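You operate a simulated robot arm through the tools that you are given. There is no shell and no other tool.

The job below is to be done with a simulated robot arm. You get a single attempt, and the scene is never put back.

TASK
Purge the green regulator twice, then run a pressure test on it.
Fine: power on and red plug in the sensor port for the test, which must end OK; plug back in the store port after.

Only the result counts: the job must be done as asked and must still hold three seconds after the hand-in. Knocking over, shifting, dropping, spilling or breaking anything else fails it.

THE ROBOT
A 6-joint arm with a two-finger parallel gripper, fixed in place. Base frame: the origin is on the floor under the middle of its stand, x ahead of it, y to its left, z up. Readings come in mm, rad, newtons and seconds.
With the tool pointing down near the work surface it reaches from about 100 to 700 mm from the base axis. Its first joint turns from -2.007 to 2.007 rad. Payload 4.2 kg.
The tool frame sits at the grasp point between the pads (the TCP): z along the fingers, y along the line on which they close. The tips reach 23 mm beyond it. The gripper opens to 94 mm. The fingers are 38 mm wide and 10 mm thick; the gripper's body (54 by 96 mm) begins 39 mm behind the TCP.
Orientation is told as [roll, pitch, yaw] about the base's x, y, z axes, in that order, counted from this pose: with the fingers straight down and closing along the base's y, the tool's x points along the base's -x, its y along +y and its z along -z.

THE INTERFACE
- The arm moves only by the tool jog_arm. Its argument "plan" is a list of rows, each a list of 3 entries, a list of its own where there are three numbers: the opening, from 0 (shut) to 1 (fully open), then the shift along the tool's x, y, z in mm, then the turn, a rotation vector about the tool's x, y, z in rad. In form: [[gripper, [tx, ty, tz], [wx, wy, wz]], ...]. A call has 1 to 20 rows; each row shifts and turns the commanded pose from where the row before left it, along the tool's axes as they then stand. A row lasts 0.2 s, in which the tool goes at most 50 mm and 0.15 rad; a call with a longer step from one row to the next is refused whole, and so is a gripper value outside its range. Where a pose cannot be reached the arm comes as near as it can. A force on the tool above 40 N (or 10 N above the force at the start of the call, whichever is more), or a blocked arm, ends the call early, and 0.2 s more pass. Each finger travels about 108 mm/s and halts on what it meets, pressing with about 26 N; the grip force reading is that of the motor and also rises with nothing between the fingers. The clock runs only during rows and for 0.2 s after the last one: add rows that do not move to give the fingers time. It gives the time, the measured TCP pose, the force on the tool (base axes), the opening and the grip force at its end, in the units of the frame above (readings bear some noise), with the torque about the TCP (base axes, N m) and any sound that the robot's microphone picked up.
- Cameras (640 x 400 px; columns grow to the right, rows downward): "scene" is fixed at [220, -499.8, 1548]; the picture's right is [0.76, -0.65, 0.00], its down [-0.39, -0.46, -0.80] and it looks along [0.52, 0.61, -0.60] (base axes); focal length 287 px, centre (320, 200). "wrist" rides on the gripper at [86, 16, -75] in the tool frame; the picture's right is [-0.18, 0.98, 0.00], its down [-0.58, -0.11, -0.81] and it looks along [-0.79, -0.15, 0.59] (tool axes); focal length 243 px, centre (320, 200). There is no depth. A picture from a camera that has moved, and an enlarged one, comes with that camera's place and axes in the base frame and with its lens.
- capture(camera): a new picture of that camera. It takes no simulated time.
- lift_body(by): slides the trunk up (or, below 0, down) by that many mm; the arm rides with it, the base frame stays. It gives what a move gives, with no picture.
- inspect(camera, box): a new picture of the part [left, top, right, bottom] of that camera's present view, enlarged. It takes no simulated time.
- sign_off(): hands the job in; it is judged then, once.

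Nothing tells you positions but the pictures and the camera data. Unless the task says otherwise, let go and move clear before handing in.

The tools are called after ">>>" as name(argument=value, ...) on one line, values as JSON. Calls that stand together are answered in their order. jog_arm: Moves the arm, as the interface text tells. Its arguments: {"type":"object","properties":{"plan":{"type":"array","items":{"type":"array"}}},"required":["plan"]} The other tools are called the same way: lift_body (by) moves the trunk up or down; capture (camera) takes a picture; inspect (camera, box) takes an enlarged picture of a part of a camera's view; sign_off () hands the job in.

At the start:

```text
time_s: 0.0
ee_pos: [590.8, -120.1, 1325.8]
orientation: [-0.001, 0.001, -0.002]
wrist_force: [0.8, -0.2, 0.1]
ft_torque: [-0.04, -0.02, -0.01]
gripper_width: 94.1
finger_force: 0.0
trunk travel left (down, up): [-925.0, 65.0]
```

scene: 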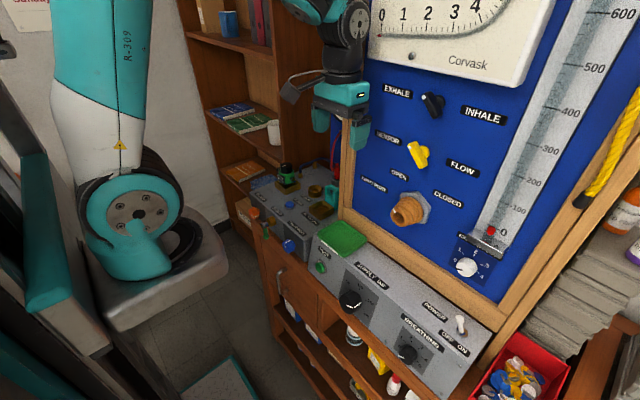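
wrist: 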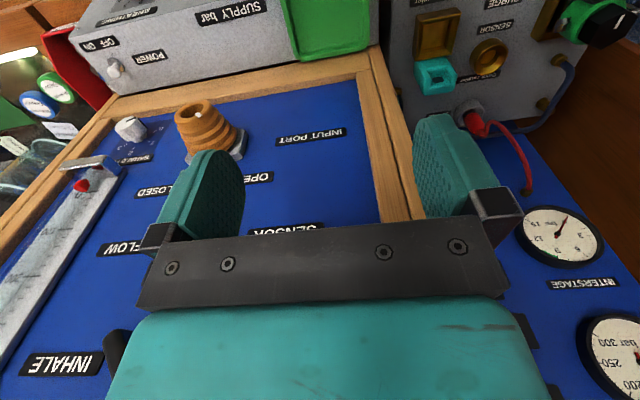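

I see a test bench with a blue panel and a grey console, and a green regulator-like item to the left of centre. I'll take enlarged pictures to find all the controls before moving.

>>> inspect(camera="scene", box=[230, 140, 390, 240])

>>> inspect(camera="scene", box=[240, 200, 500, 400])

>>> inspect(camera="wrist", box=[380, 0, 640, 200])

>>> inspect(camera="wrist", box=[0, 0, 400, 250])

```text
4.00 times, centred on (310, 190) of scene
camera zoom: at [220.0, -499.8, 1548.0], right [0.76, -0.65, 0.0], down [-0.39, -0.46, -0.8], along [0.52, 0.61, -0.6], focal length 1150 px, centre (360, 240)
```

zoom: 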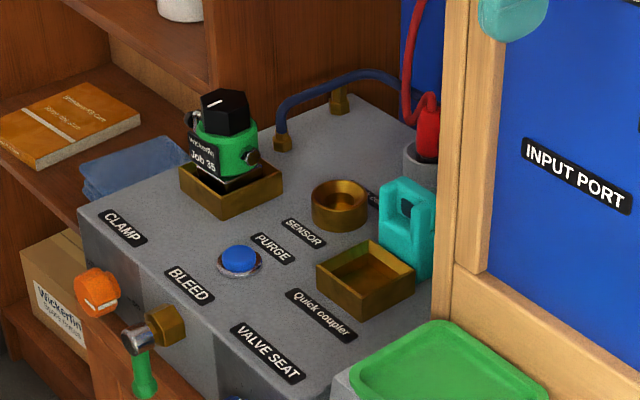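

```text
2.00 times, centred on (370, 300) of scene
camera zoom: at [220.0, -499.8, 1548.0], right [0.76, -0.65, 0.0], down [-0.39, -0.46, -0.8], along [0.52, 0.61, -0.6], focal length 575 px, centre (220, 0)
```

zoom: 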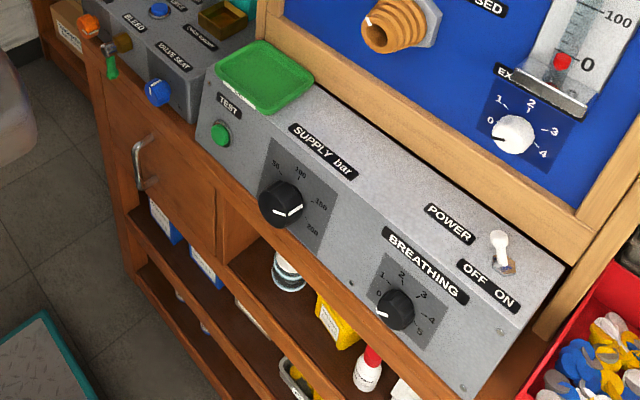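

```text
2.00 times, centred on (510, 100) of wrist
camera zoom: at [504.3, -103.9, 1400.2], right [0.18, 0.98, 0.0], down [0.58, -0.11, 0.81], along [0.79, -0.15, -0.59], focal length 485 px, centre (-60, 400)
```

zoom: 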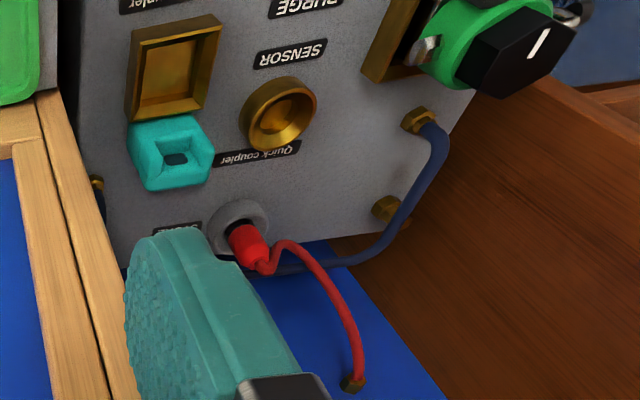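

```text
1.60 times, centred on (200, 125) of wrist
camera zoom: at [504.3, -103.9, 1400.2], right [0.18, 0.98, 0.0], down [0.58, -0.11, 0.81], along [0.79, -0.15, -0.59], focal length 388 px, centre (512, 320)
```

zoom: 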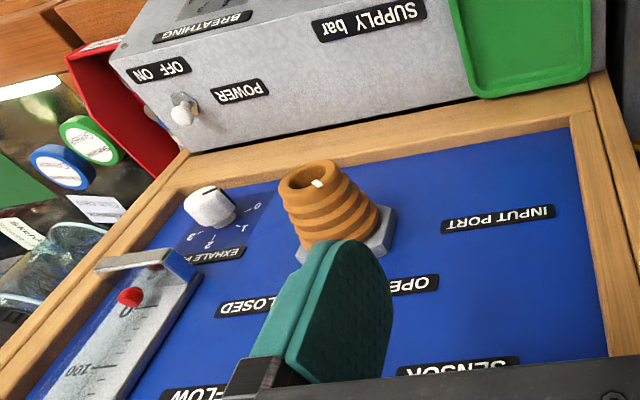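

The left console holds the regulator, PURGE, SENSOR and the store port with the red plug (plug near 828, 122, 1018). The right console holds TEST, SUPPLY, BREATHING and POWER. I'll back the arm off and shift left for a closer wrist view of the left console.

>>> jog_arm(plan=[[1, [40, 0, 0], [0, 0, 0]], [1, [40, 0, 0], [0, 0, 0]], [1, [40, 0, 0], [0, 0, 0]], [1, [0, 45, 0], [0, 0, 0]], [1, [0, 45, 0], [0, 0, 0]], [1, [0, 45, 0], [0, 0, 0]], [1, [0, 45, 0], [0, 0, 0]], [1, [0, 45, 0], [0, 0, 0]], [1, [0, 0, 45], [0, 0, 0]], [1, [0, 0, 45], [0, 0, 0]], [1, [0, 0, 0], [0, 0, 0]]])

>>> capture(camera="wrist")

>>> capture(camera="scene")

```text
time_s: 2.4
ee_pos: [471.8, 104.1, 1233.9]
orientation: [0.0, 0.001, 0.001]
wrist_force: [-0.3, -0.5, 0.9]
ft_torque: [-0.01, 0.0, 0.02]
gripper_width: 94.1
finger_force: 0.2
trunk travel left (down, up): [-925.0, 65.0]
```

```text
taken
camera wrist: at [385.0, 120.8, 1308.4], right [0.18, 0.98, 0.0], down [0.58, -0.11, 0.81], along [0.79, -0.15, -0.59], focal length 243 px, centre (320, 200)
```

wrist: 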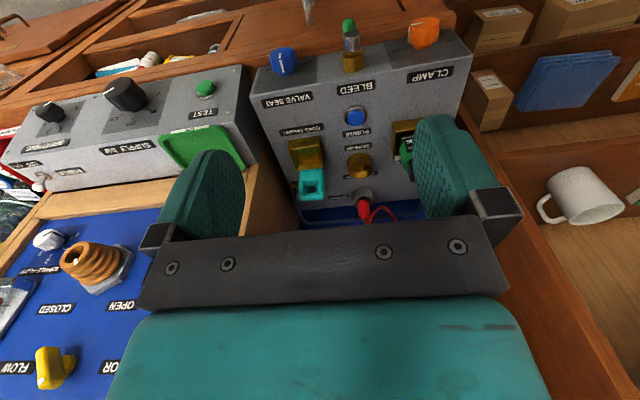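

```text
taken
```

scene: 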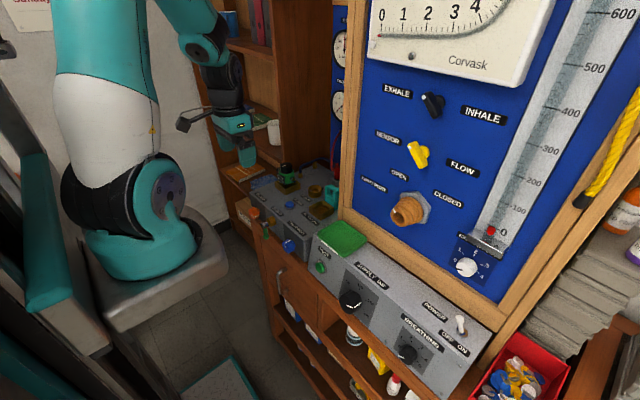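

>>> inspect(camera="wrist", box=[240, 0, 480, 150])

>>> inspect(camera="wrist", box=[0, 50, 260, 212])

>>> inspect(camera="wrist", box=[270, 110, 430, 235])

>>> inspect(camera="scene", box=[320, 0, 640, 200])

>>> inspect(camera="scene", box=[300, 0, 380, 50])

```text
2.67 times, centred on (360, 75) of wrist
camera zoom: at [385.0, 120.8, 1308.4], right [0.18, 0.98, 0.0], down [0.58, -0.11, 0.81], along [0.79, -0.15, -0.59], focal length 647 px, centre (213, 533)
```

zoom: 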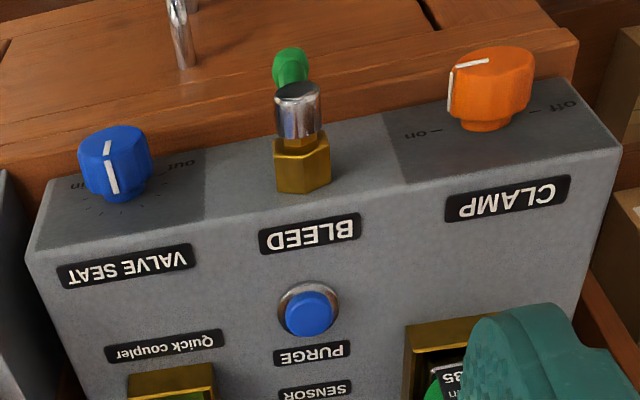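

```text
2.46 times, centred on (130, 131) of wrist
camera zoom: at [385.0, 120.8, 1308.4], right [0.18, 0.98, 0.0], down [0.58, -0.11, 0.81], along [0.79, -0.15, -0.59], focal length 597 px, centre (788, 370)
```

zoom: 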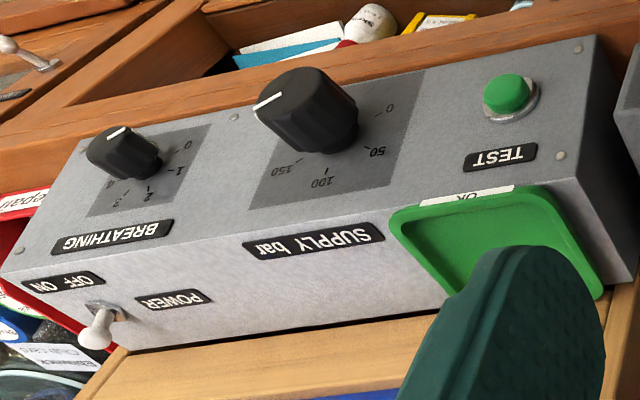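

```text
3.20 times, centred on (350, 172) of wrist
camera zoom: at [385.0, 120.8, 1308.4], right [0.18, 0.98, 0.0], down [0.58, -0.11, 0.81], along [0.79, -0.15, -0.59], focal length 776 px, centre (224, 288)
```

zoom: 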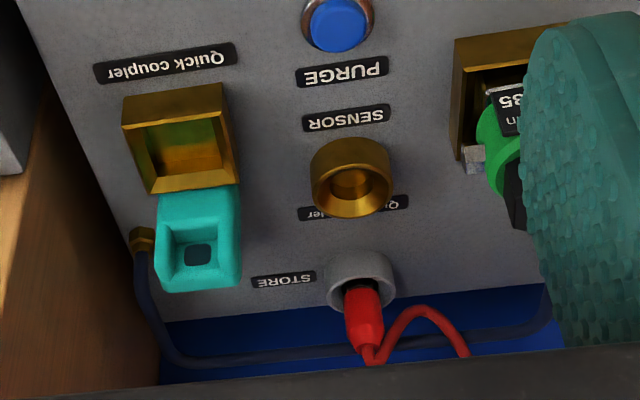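

```text
2.00 times, centred on (480, 100) of scene
camera zoom: at [220.0, -499.8, 1548.0], right [0.76, -0.65, 0.0], down [-0.39, -0.46, -0.8], along [0.52, 0.61, -0.6], focal length 575 px, centre (0, 400)
```

zoom: 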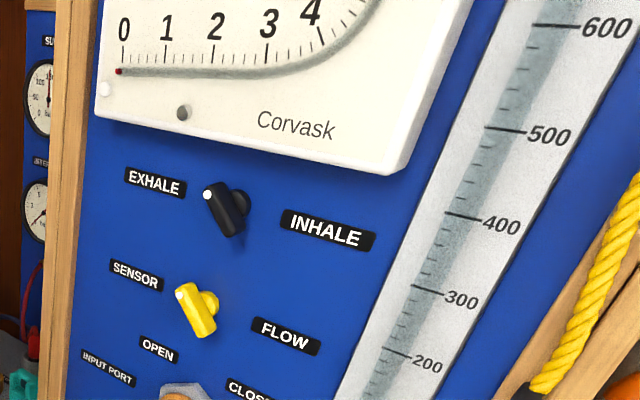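

```text
8.00 times, centred on (340, 25) of scene
camera zoom: at [220.0, -499.8, 1548.0], right [0.76, -0.65, 0.0], down [-0.39, -0.46, -0.8], along [0.52, 0.61, -0.6], focal length 2299 px, centre (160, 1600)
```

zoom: 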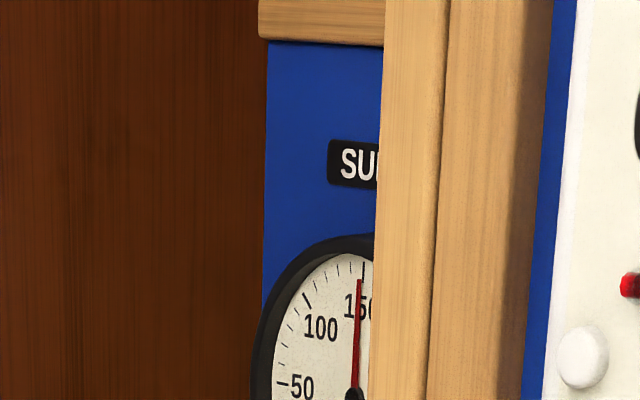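

The consoles are clear now: CLAMP, BLEED, VALVE SEAT and PURGE on the left; TEST, SUPPLY and POWER on the right. PURGE is near (631, 134, 965), SENSOR near (741, 134, 981) and STORE near (824, 135). I'll zoom in on the gauges, knob states and nearby items next.

>>> inspect(camera="scene", box=[310, 10, 358, 40])

>>> inspect(camera="scene", box=[310, 80, 358, 110])

>>> inspect(camera="scene", box=[240, 180, 320, 260])

>>> inspect(camera="scene", box=[300, 210, 400, 320])

>>> inspect(camera="scene", box=[270, 155, 350, 220])

>>> inspect(camera="scene", box=[450, 220, 640, 400])

```text
13.33 times, centred on (334, 25) of scene
camera zoom: at [220.0, -499.8, 1548.0], right [0.76, -0.65, 0.0], down [-0.39, -0.46, -0.8], along [0.52, 0.61, -0.6], focal length 3832 px, centre (133, 2533)
```

zoom: 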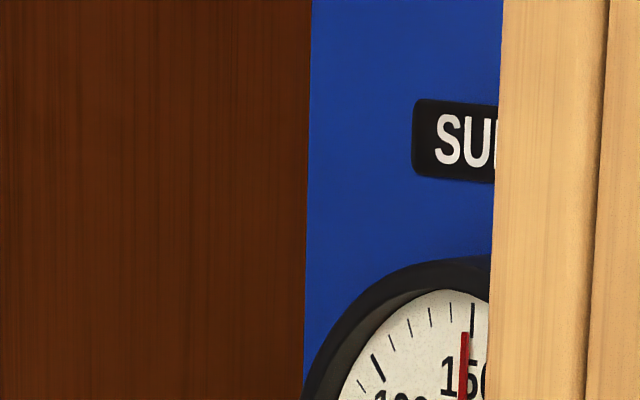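

```text
13.33 times, centred on (334, 95) of scene
camera zoom: at [220.0, -499.8, 1548.0], right [0.76, -0.65, 0.0], down [-0.39, -0.46, -0.8], along [0.52, 0.61, -0.6], focal length 3832 px, centre (133, 1600)
```

zoom: 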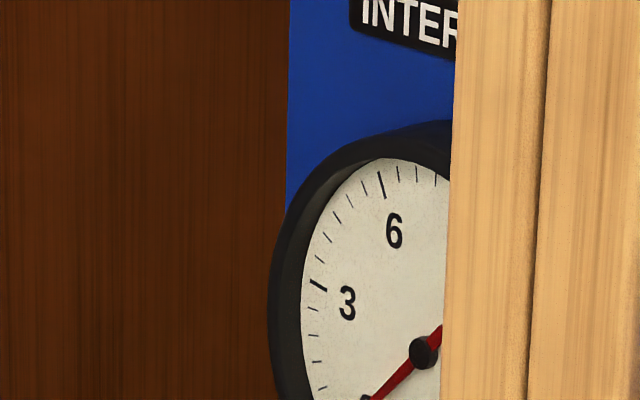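

```text
5.00 times, centred on (280, 220) of scene
camera zoom: at [220.0, -499.8, 1548.0], right [0.76, -0.65, 0.0], down [-0.39, -0.46, -0.8], along [0.52, 0.61, -0.6], focal length 1437 px, centre (520, 100)
```

zoom: 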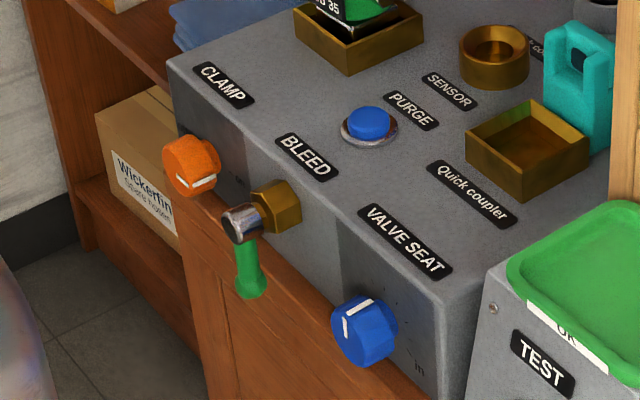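

```text
3.64 times, centred on (350, 265) of scene
camera zoom: at [220.0, -499.8, 1548.0], right [0.76, -0.65, 0.0], down [-0.39, -0.46, -0.8], along [0.52, 0.61, -0.6], focal length 1045 px, centre (211, -36)
```

zoom: 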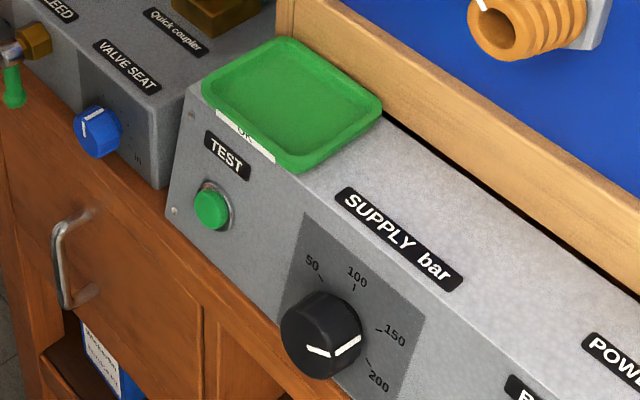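

```text
6.15 times, centred on (310, 188) of scene
camera zoom: at [220.0, -499.8, 1548.0], right [0.76, -0.65, 0.0], down [-0.39, -0.46, -0.8], along [0.52, 0.61, -0.6], focal length 1769 px, centre (382, 277)
```

zoom: 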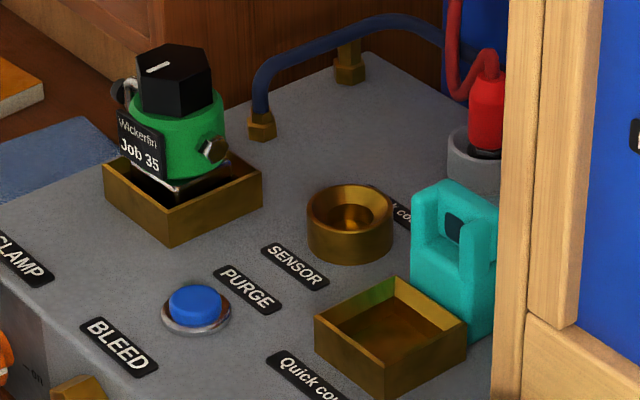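

```text
2.22 times, centred on (545, 310) of scene
camera zoom: at [220.0, -499.8, 1548.0], right [0.76, -0.65, 0.0], down [-0.39, -0.46, -0.8], along [0.52, 0.61, -0.6], focal length 639 px, centre (-180, -44)
```

zoom: 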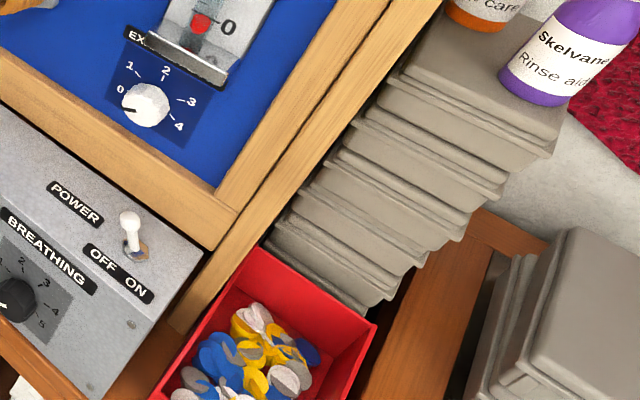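

The clamp pointer looks to be at "on", the VALVE SEAT pointer straight up, the supply near 150 and the interstage gauge near 0. I'll tilt the wrist up to see the gauges, the upper panel and any status lamp.

>>> jog_arm(plan=[[1, [0, 0, 0], [0, -0.15, 0]], [1, [0, 0, 0], [0, -0.15, 0]], [1, [0, 0, 0], [0, -0.15, 0]], [1, [0, 0, 0], [0, -0.15, 0]], [1, [0, 0, 0], [0, 0, 0]]])

>>> capture(camera="wrist")

>>> inspect(camera="wrist", box=[0, 50, 220, 250])

>>> inspect(camera="wrist", box=[230, 0, 450, 240])

```text
time_s: 3.6
ee_pos: [475.9, 112.5, 1237.7]
orientation: [-0.002, -0.599, 0.001]
wrist_force: [-0.5, -0.8, -0.4]
ft_torque: [0.01, -0.01, -0.02]
gripper_width: 94.0
finger_force: 0.0
out of reach, approached as far as the arm can: row 4
trunk travel left (down, up): [-925.0, 65.0]
```

```text
taken
camera wrist: at [362.9, 129.1, 1250.0], right [0.15, 0.98, 0.1], down [0.02, -0.11, 0.99], along [0.99, -0.15, -0.04], focal length 243 px, centre (320, 200)
```

wrist: 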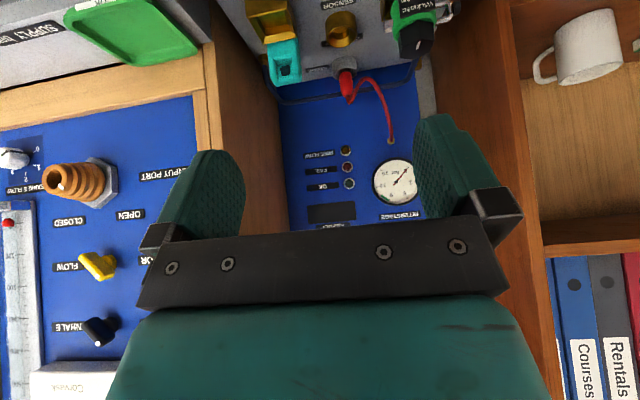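

```text
2.00 times, centred on (110, 150) of wrist
camera zoom: at [362.9, 129.1, 1250.0], right [0.15, 0.98, 0.1], down [0.02, -0.11, 0.99], along [0.99, -0.15, -0.04], focal length 485 px, centre (740, 300)
```

zoom: 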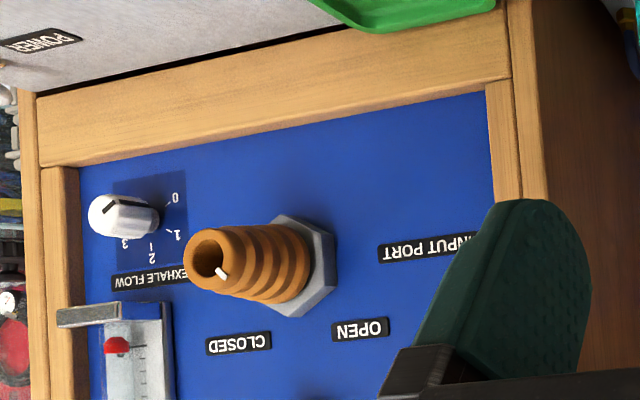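

```text
1.67 times, centred on (340, 120) of wrist
camera zoom: at [362.9, 129.1, 1250.0], right [0.15, 0.98, 0.1], down [0.02, -0.11, 0.99], along [0.99, -0.15, -0.04], focal length 404 px, centre (287, 333)
```

zoom: 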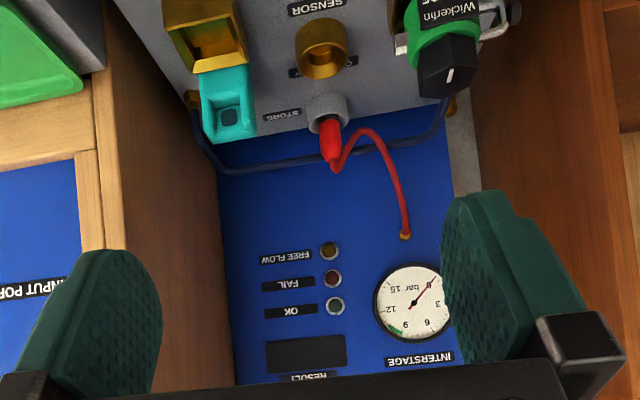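

There is a RESULT display with OK, FAIL and FREE FLOW lamps, plus an interstage gauge with a green band. I'll zoom in on those and on the regulator.

>>> inspect(camera="wrist", box=[270, 120, 430, 240])

>>> inspect(camera="wrist", box=[240, 0, 480, 130])

>>> inspect(camera="wrist", box=[540, 240, 640, 400])

```text
3.33 times, centred on (350, 180) of wrist
camera zoom: at [362.9, 129.1, 1250.0], right [0.15, 0.98, 0.1], down [0.02, -0.11, 0.99], along [0.99, -0.15, -0.04], focal length 809 px, centre (220, 267)
```

zoom: 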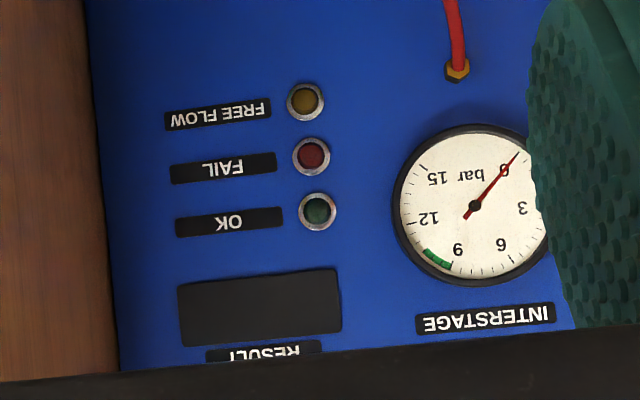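

```text
2.67 times, centred on (360, 65) of wrist
camera zoom: at [362.9, 129.1, 1250.0], right [0.15, 0.98, 0.1], down [0.02, -0.11, 0.99], along [0.99, -0.15, -0.04], focal length 647 px, centre (213, 560)
```

zoom: 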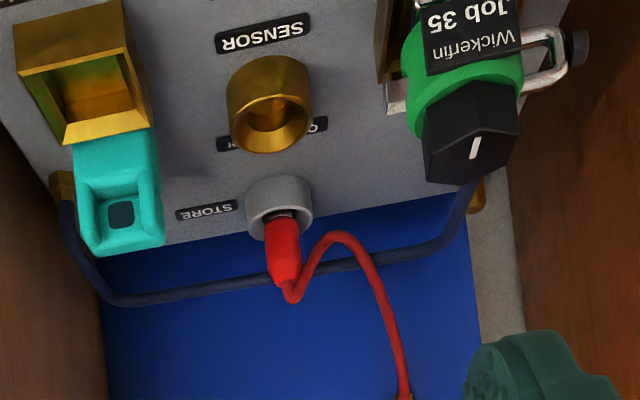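

```text
2.50 times, centred on (590, 320) of wrist
camera zoom: at [362.9, 129.1, 1250.0], right [0.15, 0.98, 0.1], down [0.02, -0.11, 0.99], along [0.99, -0.15, -0.04], focal length 606 px, centre (-355, -100)
```

zoom: 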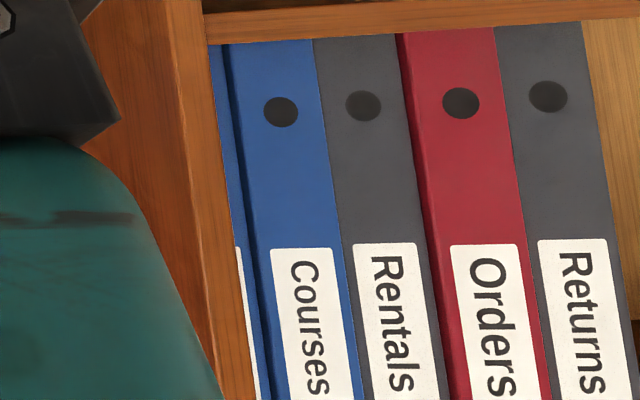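

The interstage gauge reads 0 with a green band around 9.5–10 bar, and the red plug looks like the sensor line. I'll turn the wrist back to straight down and go over to the POWER toggle, which I take to be near (625, -445, 1022).

>>> jog_arm(plan=[[1, [0, 0, 0], [0, 0.15, 0]], [1, [0, 0, 0], [0, 0.15, 0]], [1, [0, 0, 0], [0, 0.15, 0]], [1, [0, 0, 0], [0, 0.149, 0]], [1, [0, -45, 0], [0, 0, 0]], [1, [0, -45, 0], [0, 0, 0]], [1, [0, -45, 0], [0, 0, 0]], [1, [0, -45, 0], [0, 0, 0]], [1, [0, -45, 0], [0, 0, 0]], [1, [0, -45, 0], [0, 0, 0]], [1, [0, -45, 0], [0, 0, 0]], [1, [0, -45, 0], [0, 0, 0]], [1, [0, -45, 0], [0, 0, 0]], [1, [0, -45, 0], [0, 0, 0]], [1, [0, -45, 0], [0, 0, 0]], [1, [0, 0, 40], [0, 0, 0]], [1, [0, 0, 40], [0, 0, 0]], [1, [0, 0, 0], [0, 0, 0]]])

>>> capture(camera="wrist")

>>> capture(camera="scene")

```text
time_s: 7.4
ee_pos: [474.4, -384.5, 1156.1]
orientation: [-0.001, -0.002, 0.001]
wrist_force: [0.3, 0.3, 0.0]
ft_torque: [0.0, 0.02, -0.03]
gripper_width: 94.2
finger_force: 0.0
trunk travel left (down, up): [-925.0, 65.0]
```

```text
taken
camera wrist: at [388.3, -366.8, 1230.9], right [0.18, 0.98, 0.0], down [0.58, -0.11, 0.81], along [0.79, -0.15, -0.59], focal length 243 px, centre (320, 200)
```

wrist: 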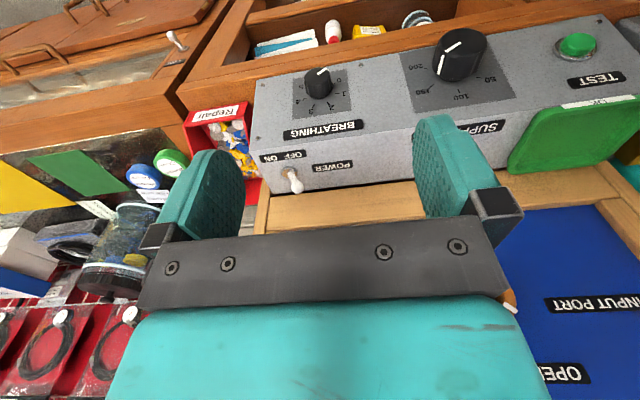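

```text
taken
```

scene: 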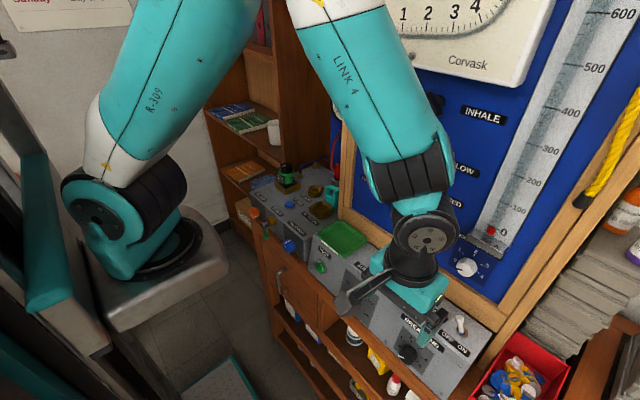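

The toggle is now in view between the fingers. I'll zoom in on it from both cameras.

>>> inspect(camera="wrist", box=[230, 100, 390, 220])

>>> inspect(camera="scene", box=[400, 290, 520, 380])

>>> inspect(camera="wrist", box=[400, 0, 640, 180])

```text
3.33 times, centred on (310, 160) of wrist
camera zoom: at [388.3, -366.8, 1230.9], right [0.18, 0.98, 0.0], down [0.58, -0.11, 0.81], along [0.79, -0.15, -0.59], focal length 809 px, centre (353, 333)
```

zoom: 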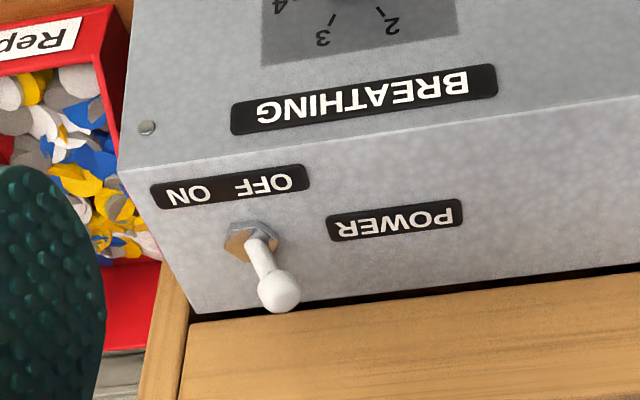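

```text
4.44 times, centred on (460, 335) of scene
camera zoom: at [220.0, -499.8, 1548.0], right [0.76, -0.65, 0.0], down [-0.39, -0.46, -0.8], along [0.52, 0.61, -0.6], focal length 1277 px, centre (-302, -400)
```

zoom: 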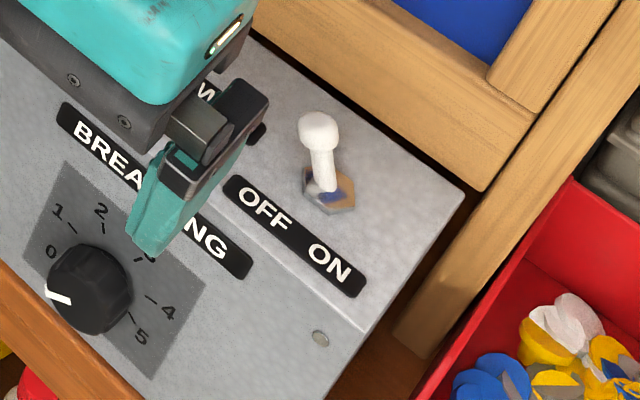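

```text
2.22 times, centred on (520, 90) of wrist
camera zoom: at [388.3, -366.8, 1230.9], right [0.18, 0.98, 0.0], down [0.58, -0.11, 0.81], along [0.79, -0.15, -0.59], focal length 539 px, centre (-124, 444)
```

zoom: 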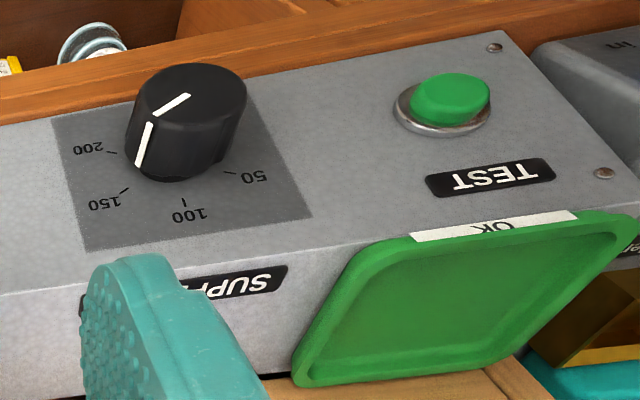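

The toggle's ball is near (630, -442, 1024) and it leans toward OFF (+y); ON is toward -y. I'll close the gripper, move in, and tilt the tool so its body stays clear of the panel.

>>> jog_arm(plan=[[0, [0, 0, 0], [0, -0.1, 0]], [0, [0, 0, 0], [0, -0.1, 0]], [0, [0, 0, 0], [0, -0.1, 0]], [0, [0, 0, 0], [0, -0.1, 0]], [0, [-32, -10, 14], [0, 0, 0]], [0, [-32, -10, 14], [0, 0, 0]], [0, [-32, 0, 14], [0, 0, 0]], [0, [0, 0, 0], [0, 0, 0]]])

>>> capture(camera="wrist")

>>> inspect(camera="scene", box=[340, 200, 520, 380])

```text
time_s: 9.2
ee_pos: [579.9, -400.4, 1158.4]
orientation: [0.0, -0.401, 0.0]
wrist_force: [-0.4, 0.1, -0.4]
ft_torque: [0.04, 0.0, -0.04]
gripper_width: 0.0
finger_force: 26.4
trunk travel left (down, up): [-925.0, 65.0]
```

```text
taken
camera wrist: at [470.9, -383.9, 1191.3], right [0.17, 0.98, 0.07], down [0.22, -0.11, 0.97], along [0.96, -0.15, -0.24], focal length 243 px, centre (320, 200)
```

wrist: 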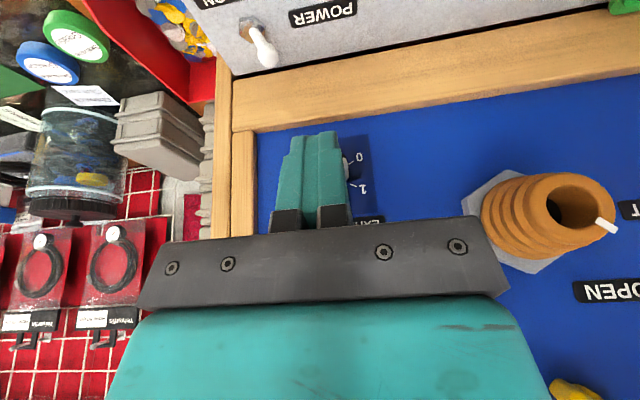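

```text
2.22 times, centred on (430, 290) of scene
camera zoom: at [220.0, -499.8, 1548.0], right [0.76, -0.65, 0.0], down [-0.39, -0.46, -0.8], along [0.52, 0.61, -0.6], focal length 639 px, centre (76, 0)
```

zoom: 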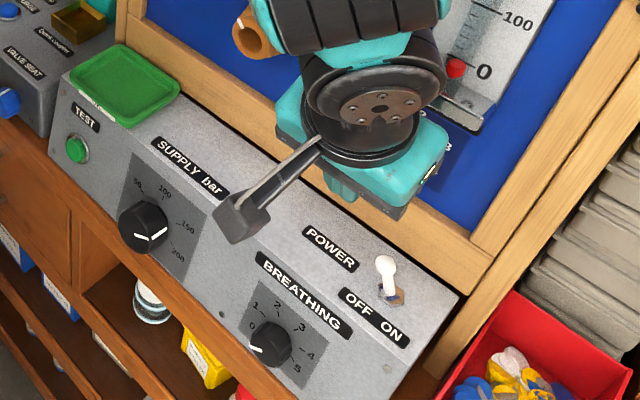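

The gripper is closed and tilted forward, well clear of the input port. I'll lower it next to the toggle on its +y side, at about (618, -412, 1037).

>>> jog_arm(plan=[[0, [12.7, 0, 30.1], [0, 0, 0]], [0, [12.7, 0, 30.1], [0, 0, 0]], [0, [12.7, 0, 30.1], [0, 0, 0]], [0, [-12.8, -5, 18.5], [0, 0, 0]], [0, [-12.8, -5, 18.5], [0, 0, 0]], [0, [0, 0, 0], [0, 0, 0]]])

>>> capture(camera="wrist")

>>> inspect(camera="scene", box=[400, 270, 520, 370])

```text
time_s: 10.6
ee_pos: [619.0, -412.0, 1033.2]
orientation: [0.0, -0.401, -0.001]
wrist_force: [0.4, -0.3, 0.0]
ft_torque: [-0.03, -0.02, 0.03]
gripper_width: 0.0
finger_force: 25.9
trunk travel left (down, up): [-925.0, 65.0]
```

```text
taken
camera wrist: at [510.1, -395.9, 1068.3], right [0.17, 0.98, 0.07], down [0.22, -0.11, 0.97], along [0.96, -0.15, -0.24], focal length 243 px, centre (320, 200)
```

wrist: 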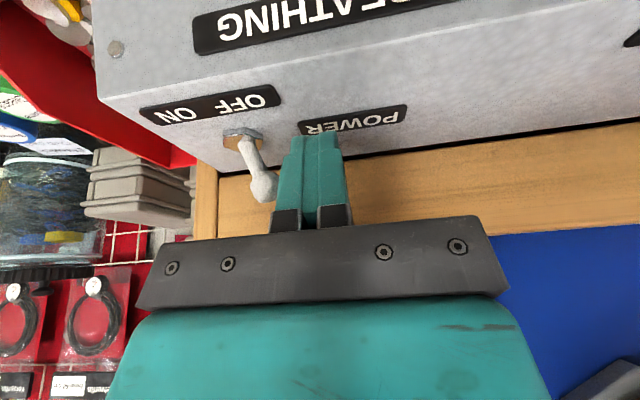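

```text
4.00 times, centred on (460, 320) of scene
camera zoom: at [220.0, -499.8, 1548.0], right [0.76, -0.65, 0.0], down [-0.39, -0.46, -0.8], along [0.52, 0.61, -0.6], focal length 1150 px, centre (-240, -280)
```

zoom: 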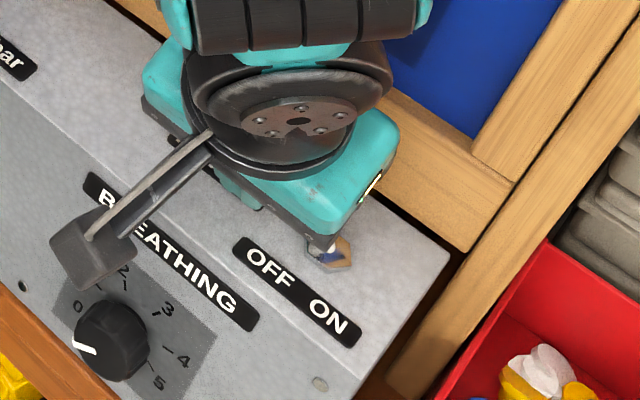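

The finger is beside the toggle on its +y side. Now I'll sweep it toward -y to flip it to ON.

>>> jog_arm(plan=[[0, [0, -8, 0], [0, 0, 0]], [0, [0, -8, 0], [0, 0, 0]], [0, [0, -8, 0], [0, 0, 0]], [0, [0, -8, 0], [0, 0, 0]], [0, [0, -6, 0], [0, 0, 0]], [0, [0, 0, 0], [0, 0, 0]]])

>>> capture(camera="wrist")

```text
time_s: 12.1
ee_pos: [619.2, -444.5, 1033.0]
orientation: [0.014, -0.398, 0.001]
wrist_force: [-1.0, 17.7, 13.6]
ft_torque: [0.22, -0.04, 0.07]
gripper_width: 0.1
finger_force: 26.0
trunk travel left (down, up): [-925.0, 65.0]
stopped in row 6: the force on the tool passed its limit at 41 N (the readings are from after the stop); the commanded pose is now the measured one
```

```text
taken
camera wrist: at [509.6, -428.6, 1069.6], right [0.16, 0.98, 0.09], down [0.22, -0.12, 0.97], along [0.96, -0.14, -0.24], focal length 243 px, centre (320, 200)
```

wrist: 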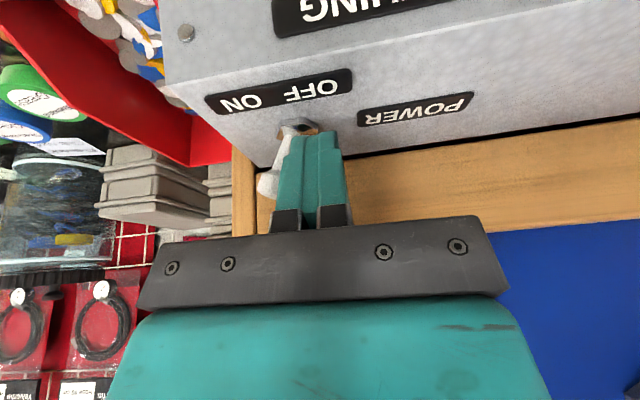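

The lever now leans toward ON and reached its stop. I'll back away and check it.

>>> jog_arm(plan=[[0, [0, 10, 0], [0, 0, 0]], [0, [0, 20, 0], [0, 0, 0]], [0, [-10, 0, -30], [0, 0, 0]], [0, [0, 0, -40], [0, 0, 0]], [0, [0, 0, -40], [0, 0, 0]], [0, [0, 0, 0], [0, 0, 0]]])

>>> capture(camera="wrist")

>>> inspect(camera="scene", box=[400, 270, 520, 370])

```text
time_s: 13.5
ee_pos: [585.0, -419.3, 1138.9]
orientation: [0.013, -0.397, 0.001]
wrist_force: [0.3, -0.8, -0.7]
ft_torque: [0.0, 0.0, 0.0]
gripper_width: 0.1
finger_force: 25.7
trunk travel left (down, up): [-925.0, 65.0]
```

```text
taken
camera wrist: at [475.7, -402.9, 1174.7], right [0.17, 0.98, 0.08], down [0.23, -0.12, 0.97], along [0.96, -0.14, -0.24], focal length 243 px, centre (320, 200)
```

wrist: 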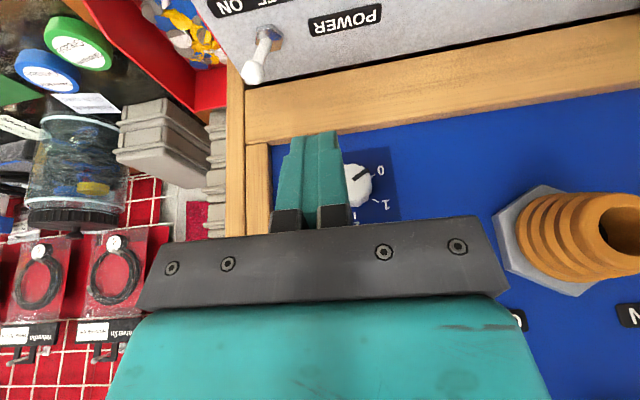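

```text
4.00 times, centred on (460, 320) of scene
camera zoom: at [220.0, -499.8, 1548.0], right [0.76, -0.65, 0.0], down [-0.39, -0.46, -0.8], along [0.52, 0.61, -0.6], focal length 1150 px, centre (-240, -280)
```

zoom: 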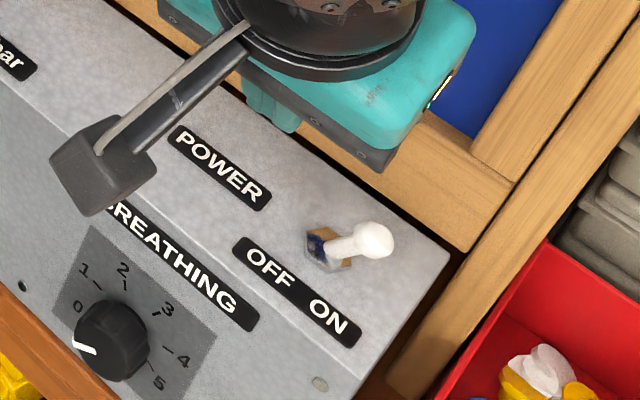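

POWER is now ON. Next I'll move over to the left console, keeping the tilt so I can see the RESULT panel and gauges.

>>> jog_arm(plan=[[0, [36.8, 0, -15.6], [0.013, 0, 0]], [0, [36.8, 0, -15.6], [0, 0, 0]], [0, [36.8, 0, -15.6], [0, 0, 0]], [0, [0, 45, 0], [0, 0, 0]], [0, [0, 45, 0], [0, 0, 0]], [0, [0, 45, 0], [0, 0, 0]], [0, [0, 45, 0], [0, 0, 0]], [0, [0, 45, 0], [0, 0, 0]], [0, [0, 45, 0], [0, 0, 0]], [0, [0, 45, 0], [0, 0, 0]], [0, [0, 45, 0], [0, 0, 0]], [0, [0, 45, 0], [0, 0, 0]], [0, [0, 45, 0], [0, 0, 0]], [0, [0, 45, 0], [0, 0, 0]], [0, [0, 45, 0], [0, 0, 0]], [0, [0, 0, 0], [0, 0, 0]]])

>>> capture(camera="wrist")

>>> inspect(camera="wrist", box=[230, 80, 470, 230])

```text
time_s: 16.9
ee_pos: [556.5, 67.7, 1125.8]
orientation: [-0.001, -0.398, 0.001]
wrist_force: [-0.2, -0.9, 0.7]
ft_torque: [0.0, 0.03, -0.01]
gripper_width: 0.0
finger_force: 26.5
out of reach, approached as far as the arm can: row 6, 7, 8, 9, 10, 11
trunk travel left (down, up): [-925.0, 65.0]
```

```text
taken
camera wrist: at [448.1, 84.8, 1161.3], right [0.17, 0.98, 0.07], down [0.22, -0.11, 0.97], along [0.96, -0.15, -0.24], focal length 243 px, centre (320, 200)
```

wrist: 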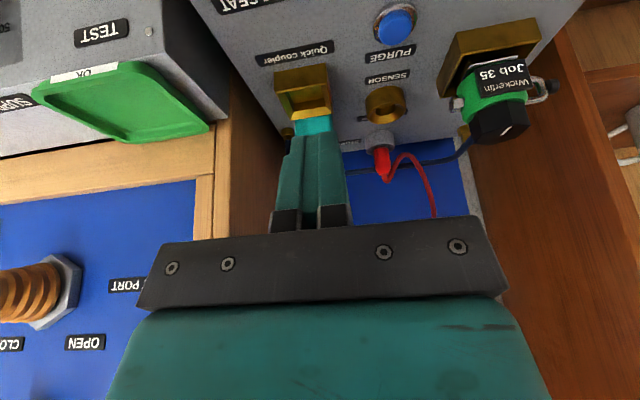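

```text
2.67 times, centred on (350, 155) of wrist
camera zoom: at [448.1, 84.8, 1161.3], right [0.17, 0.98, 0.07], down [0.22, -0.11, 0.97], along [0.96, -0.15, -0.24], focal length 647 px, centre (240, 320)
```

zoom: 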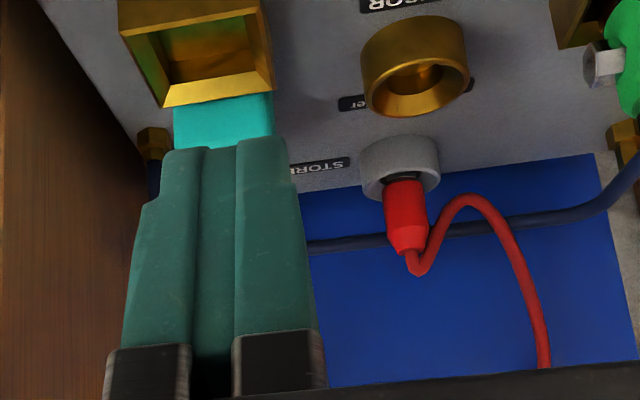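

I'm over the left console; the red plug is clearly visible in the STORE port. I'll rise to see the lamps and gauge with the power on.

>>> jog_arm(plan=[[0, [-19.5, 10, -44], [0, 0, 0]], [0, [-19.5, 10, -44], [0, 0, 0]], [0, [-19.5, 10, -44], [0, 0, 0]], [0, [0, 0, 0], [0, 0, 0]]])

>>> capture(camera="wrist")

>>> inspect(camera="wrist", box=[230, 80, 470, 230])

```text
time_s: 17.9
ee_pos: [559.9, 96.1, 1271.5]
orientation: [0.002, -0.399, 0.002]
wrist_force: [-0.9, 0.0, 0.4]
ft_torque: [0.0, 0.01, 0.04]
gripper_width: 0.1
finger_force: 26.3
trunk travel left (down, up): [-925.0, 65.0]
```

```text
taken
camera wrist: at [450.9, 114.1, 1306.4], right [0.17, 0.98, 0.07], down [0.22, -0.11, 0.97], along [0.96, -0.15, -0.24], focal length 243 px, centre (320, 200)
```

wrist: 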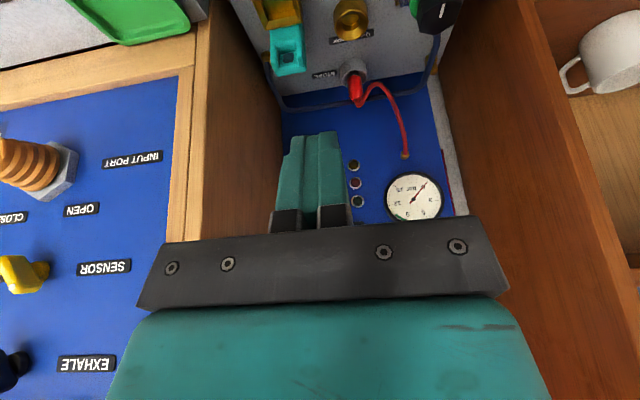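

```text
2.67 times, centred on (350, 155) of wrist
camera zoom: at [450.9, 114.1, 1306.4], right [0.17, 0.98, 0.07], down [0.22, -0.11, 0.97], along [0.96, -0.15, -0.24], focal length 647 px, centre (240, 320)
```

zoom: 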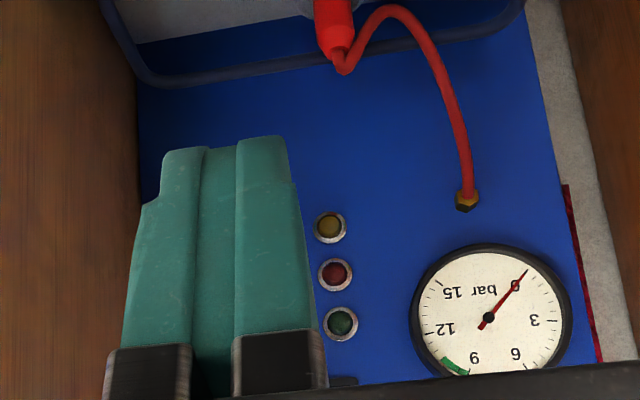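

The lamps are dark and the interstage gauge is at 0 with the plug stored. Now I'll turn the tool straight down and look closely at the PURGE button and the regulator beside it.

>>> jog_arm(plan=[[0, [0, 0, 0], [0, 0.1, 0]], [0, [0, 0, 0], [0, 0.1, 0]], [0, [0, 0, 0], [0, 0.1, 0]], [0, [0, 0, 0], [0, 0.099, 0]], [0, [20, 13, 40], [0, 0, 0]], [0, [20, 13, 40], [0, 0, 0]], [0, [10, 13, 40], [0, 0, 0]], [0, [0, 0, 0], [0, 0, 0]]])

>>> capture(camera="wrist")

>>> inspect(camera="wrist", box=[300, 0, 540, 150])

>>> inspect(camera="scene", box=[270, 150, 334, 190])

```text
time_s: 19.7
ee_pos: [510.3, 138.2, 1148.9]
orientation: [0.0, 0.002, 0.001]
wrist_force: [-0.1, 0.0, -0.4]
ft_torque: [0.02, -0.02, -0.01]
gripper_width: 0.3
finger_force: 25.9
trunk travel left (down, up): [-925.0, 65.0]
```

```text
taken
camera wrist: at [423.6, 154.6, 1222.7], right [0.18, 0.98, 0.0], down [0.58, -0.11, 0.81], along [0.79, -0.15, -0.59], focal length 243 px, centre (320, 200)
```

wrist: 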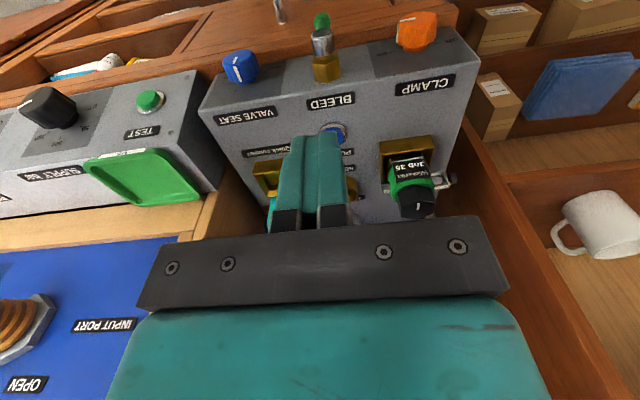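

```text
2.67 times, centred on (420, 75) of wrist
camera zoom: at [423.6, 154.6, 1222.7], right [0.18, 0.98, 0.0], down [0.58, -0.11, 0.81], along [0.79, -0.15, -0.59], focal length 647 px, centre (53, 533)
```

zoom: 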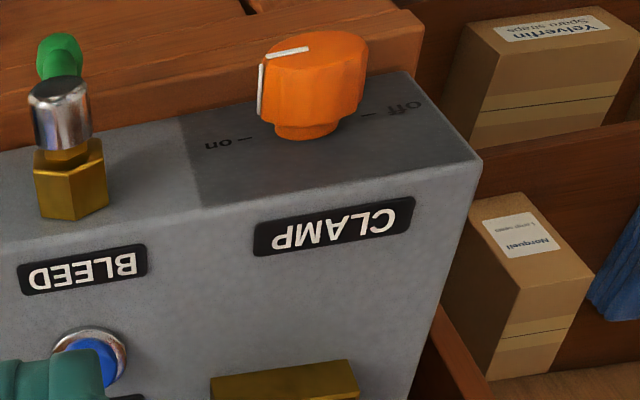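

```text
10.00 times, centred on (302, 170) of scene
camera zoom: at [220.0, -499.8, 1548.0], right [0.76, -0.65, 0.0], down [-0.39, -0.46, -0.8], along [0.52, 0.61, -0.6], focal length 2874 px, centre (500, 500)
```

zoom: 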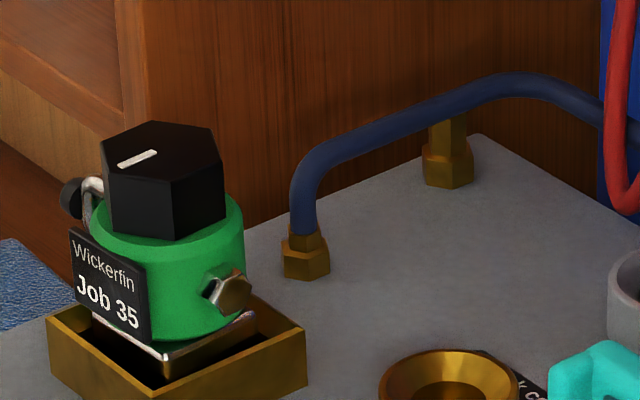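

The clamp pointer is at "on". I'll look closer at the regulator and the space around PURGE.

>>> inspect(camera="wrist", box=[320, 100, 480, 230])

>>> inspect(camera="wrist", box=[190, 80, 350, 220])

```text
3.08 times, centred on (400, 165) of wrist
camera zoom: at [423.6, 154.6, 1222.7], right [0.18, 0.98, 0.0], down [0.58, -0.11, 0.81], along [0.79, -0.15, -0.59], focal length 746 px, centre (74, 308)
```

zoom: 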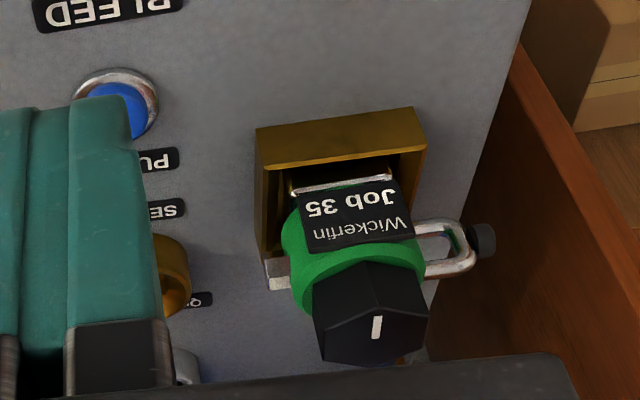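

```text
2.86 times, centred on (270, 150) of wrist
camera zoom: at [423.6, 154.6, 1222.7], right [0.18, 0.98, 0.0], down [0.58, -0.11, 0.81], along [0.79, -0.15, -0.59], focal length 693 px, centre (463, 343)
```

zoom: 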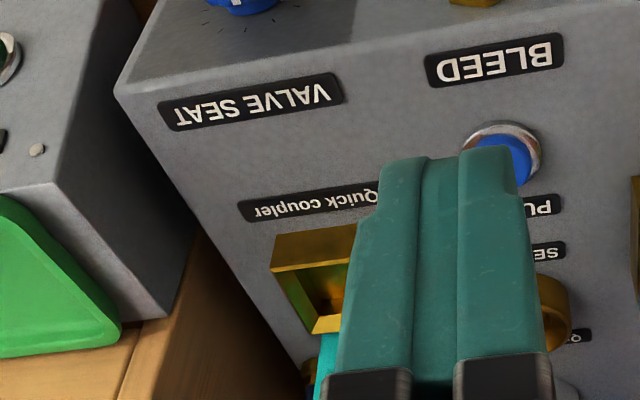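

The PURGE button is at about (630, 134, 966), the console top is at z≈956, and the regulator's nearest part is at y≈188. I'll lower the closed fingers over PURGE with some margin.

>>> jog_arm(plan=[[0, [-29.5, -1.5, 33], [0, 0, 0]], [0, [-29.5, -1.5, 33], [0, 0, 0]], [0, [-29.5, -1.5, 33], [0, 0, 0]], [0, [-29.5, -1.5, 33], [0, 0, 0]], [0, [0, 0, 0], [0, 0, 0]]])

>>> capture(camera="wrist")

>>> inspect(camera="scene", box=[240, 130, 360, 230])

```text
time_s: 20.9
ee_pos: [628.0, 130.3, 1017.8]
orientation: [0.0, 0.002, 0.0]
wrist_force: [0.0, 0.0, -0.3]
ft_torque: [-0.02, 0.0, 0.0]
gripper_width: 0.1
finger_force: 26.0
trunk travel left (down, up): [-925.0, 65.0]
```

```text
taken
camera wrist: at [540.9, 148.1, 1092.1], right [0.18, 0.98, 0.0], down [0.58, -0.11, 0.81], along [0.79, -0.15, -0.59], focal length 243 px, centre (320, 200)
```

wrist: 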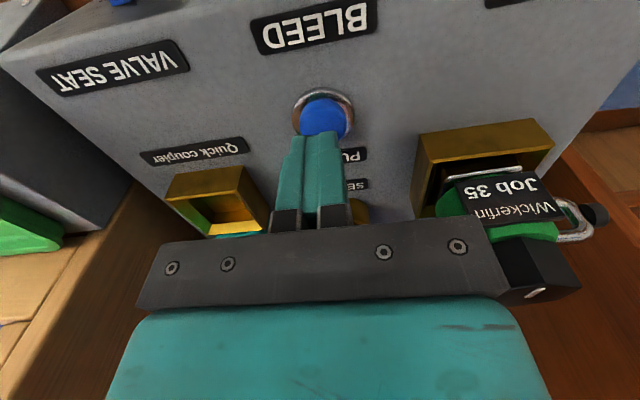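

```text
4.00 times, centred on (300, 180) of scene
camera zoom: at [220.0, -499.8, 1548.0], right [0.76, -0.65, 0.0], down [-0.39, -0.46, -0.8], along [0.52, 0.61, -0.6], focal length 1150 px, centre (400, 280)
```

zoom: 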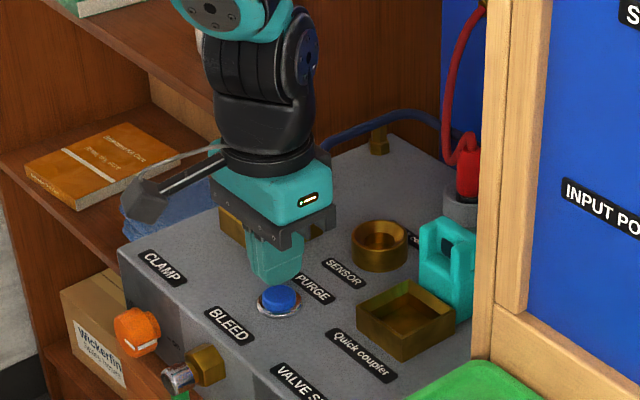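

The button is directly below the fingertips at about (628, 135). I'll descend to contact and press gently.

>>> jog_arm(plan=[[0, [0, 2.5, 10], [0, 0, 0]], [0, [0, 0, 10], [0, 0, 0]], [0, [0, 0, 4], [0, 0, 0]], [0, [0, 0, 2], [0, 0, 0]], [0, [0, 0, 2], [0, 0, 0]]])

>>> capture(camera="wrist")

```text
time_s: 22.1
ee_pos: [626.4, 133.1, 992.4]
orientation: [0.004, -0.003, -0.001]
wrist_force: [2.2, -1.8, 19.1]
ft_torque: [-0.02, -0.05, -0.02]
gripper_width: 0.0
finger_force: 26.3
trunk travel left (down, up): [-925.0, 65.0]
heard: click
```

```text
taken
camera wrist: at [540.3, 150.3, 1065.8], right [0.19, 0.98, 0.0], down [0.58, -0.11, 0.81], along [0.79, -0.15, -0.59], focal length 243 px, centre (320, 200)
```

wrist: 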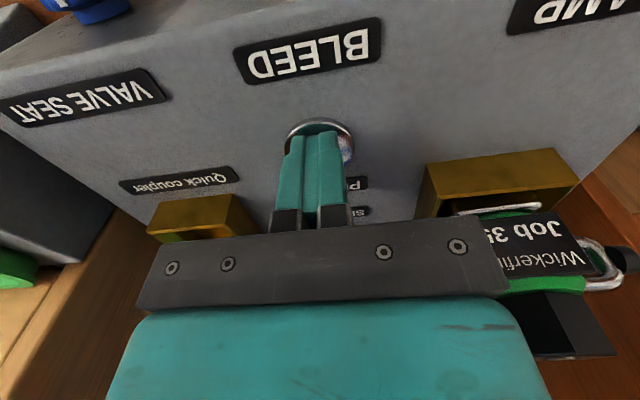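

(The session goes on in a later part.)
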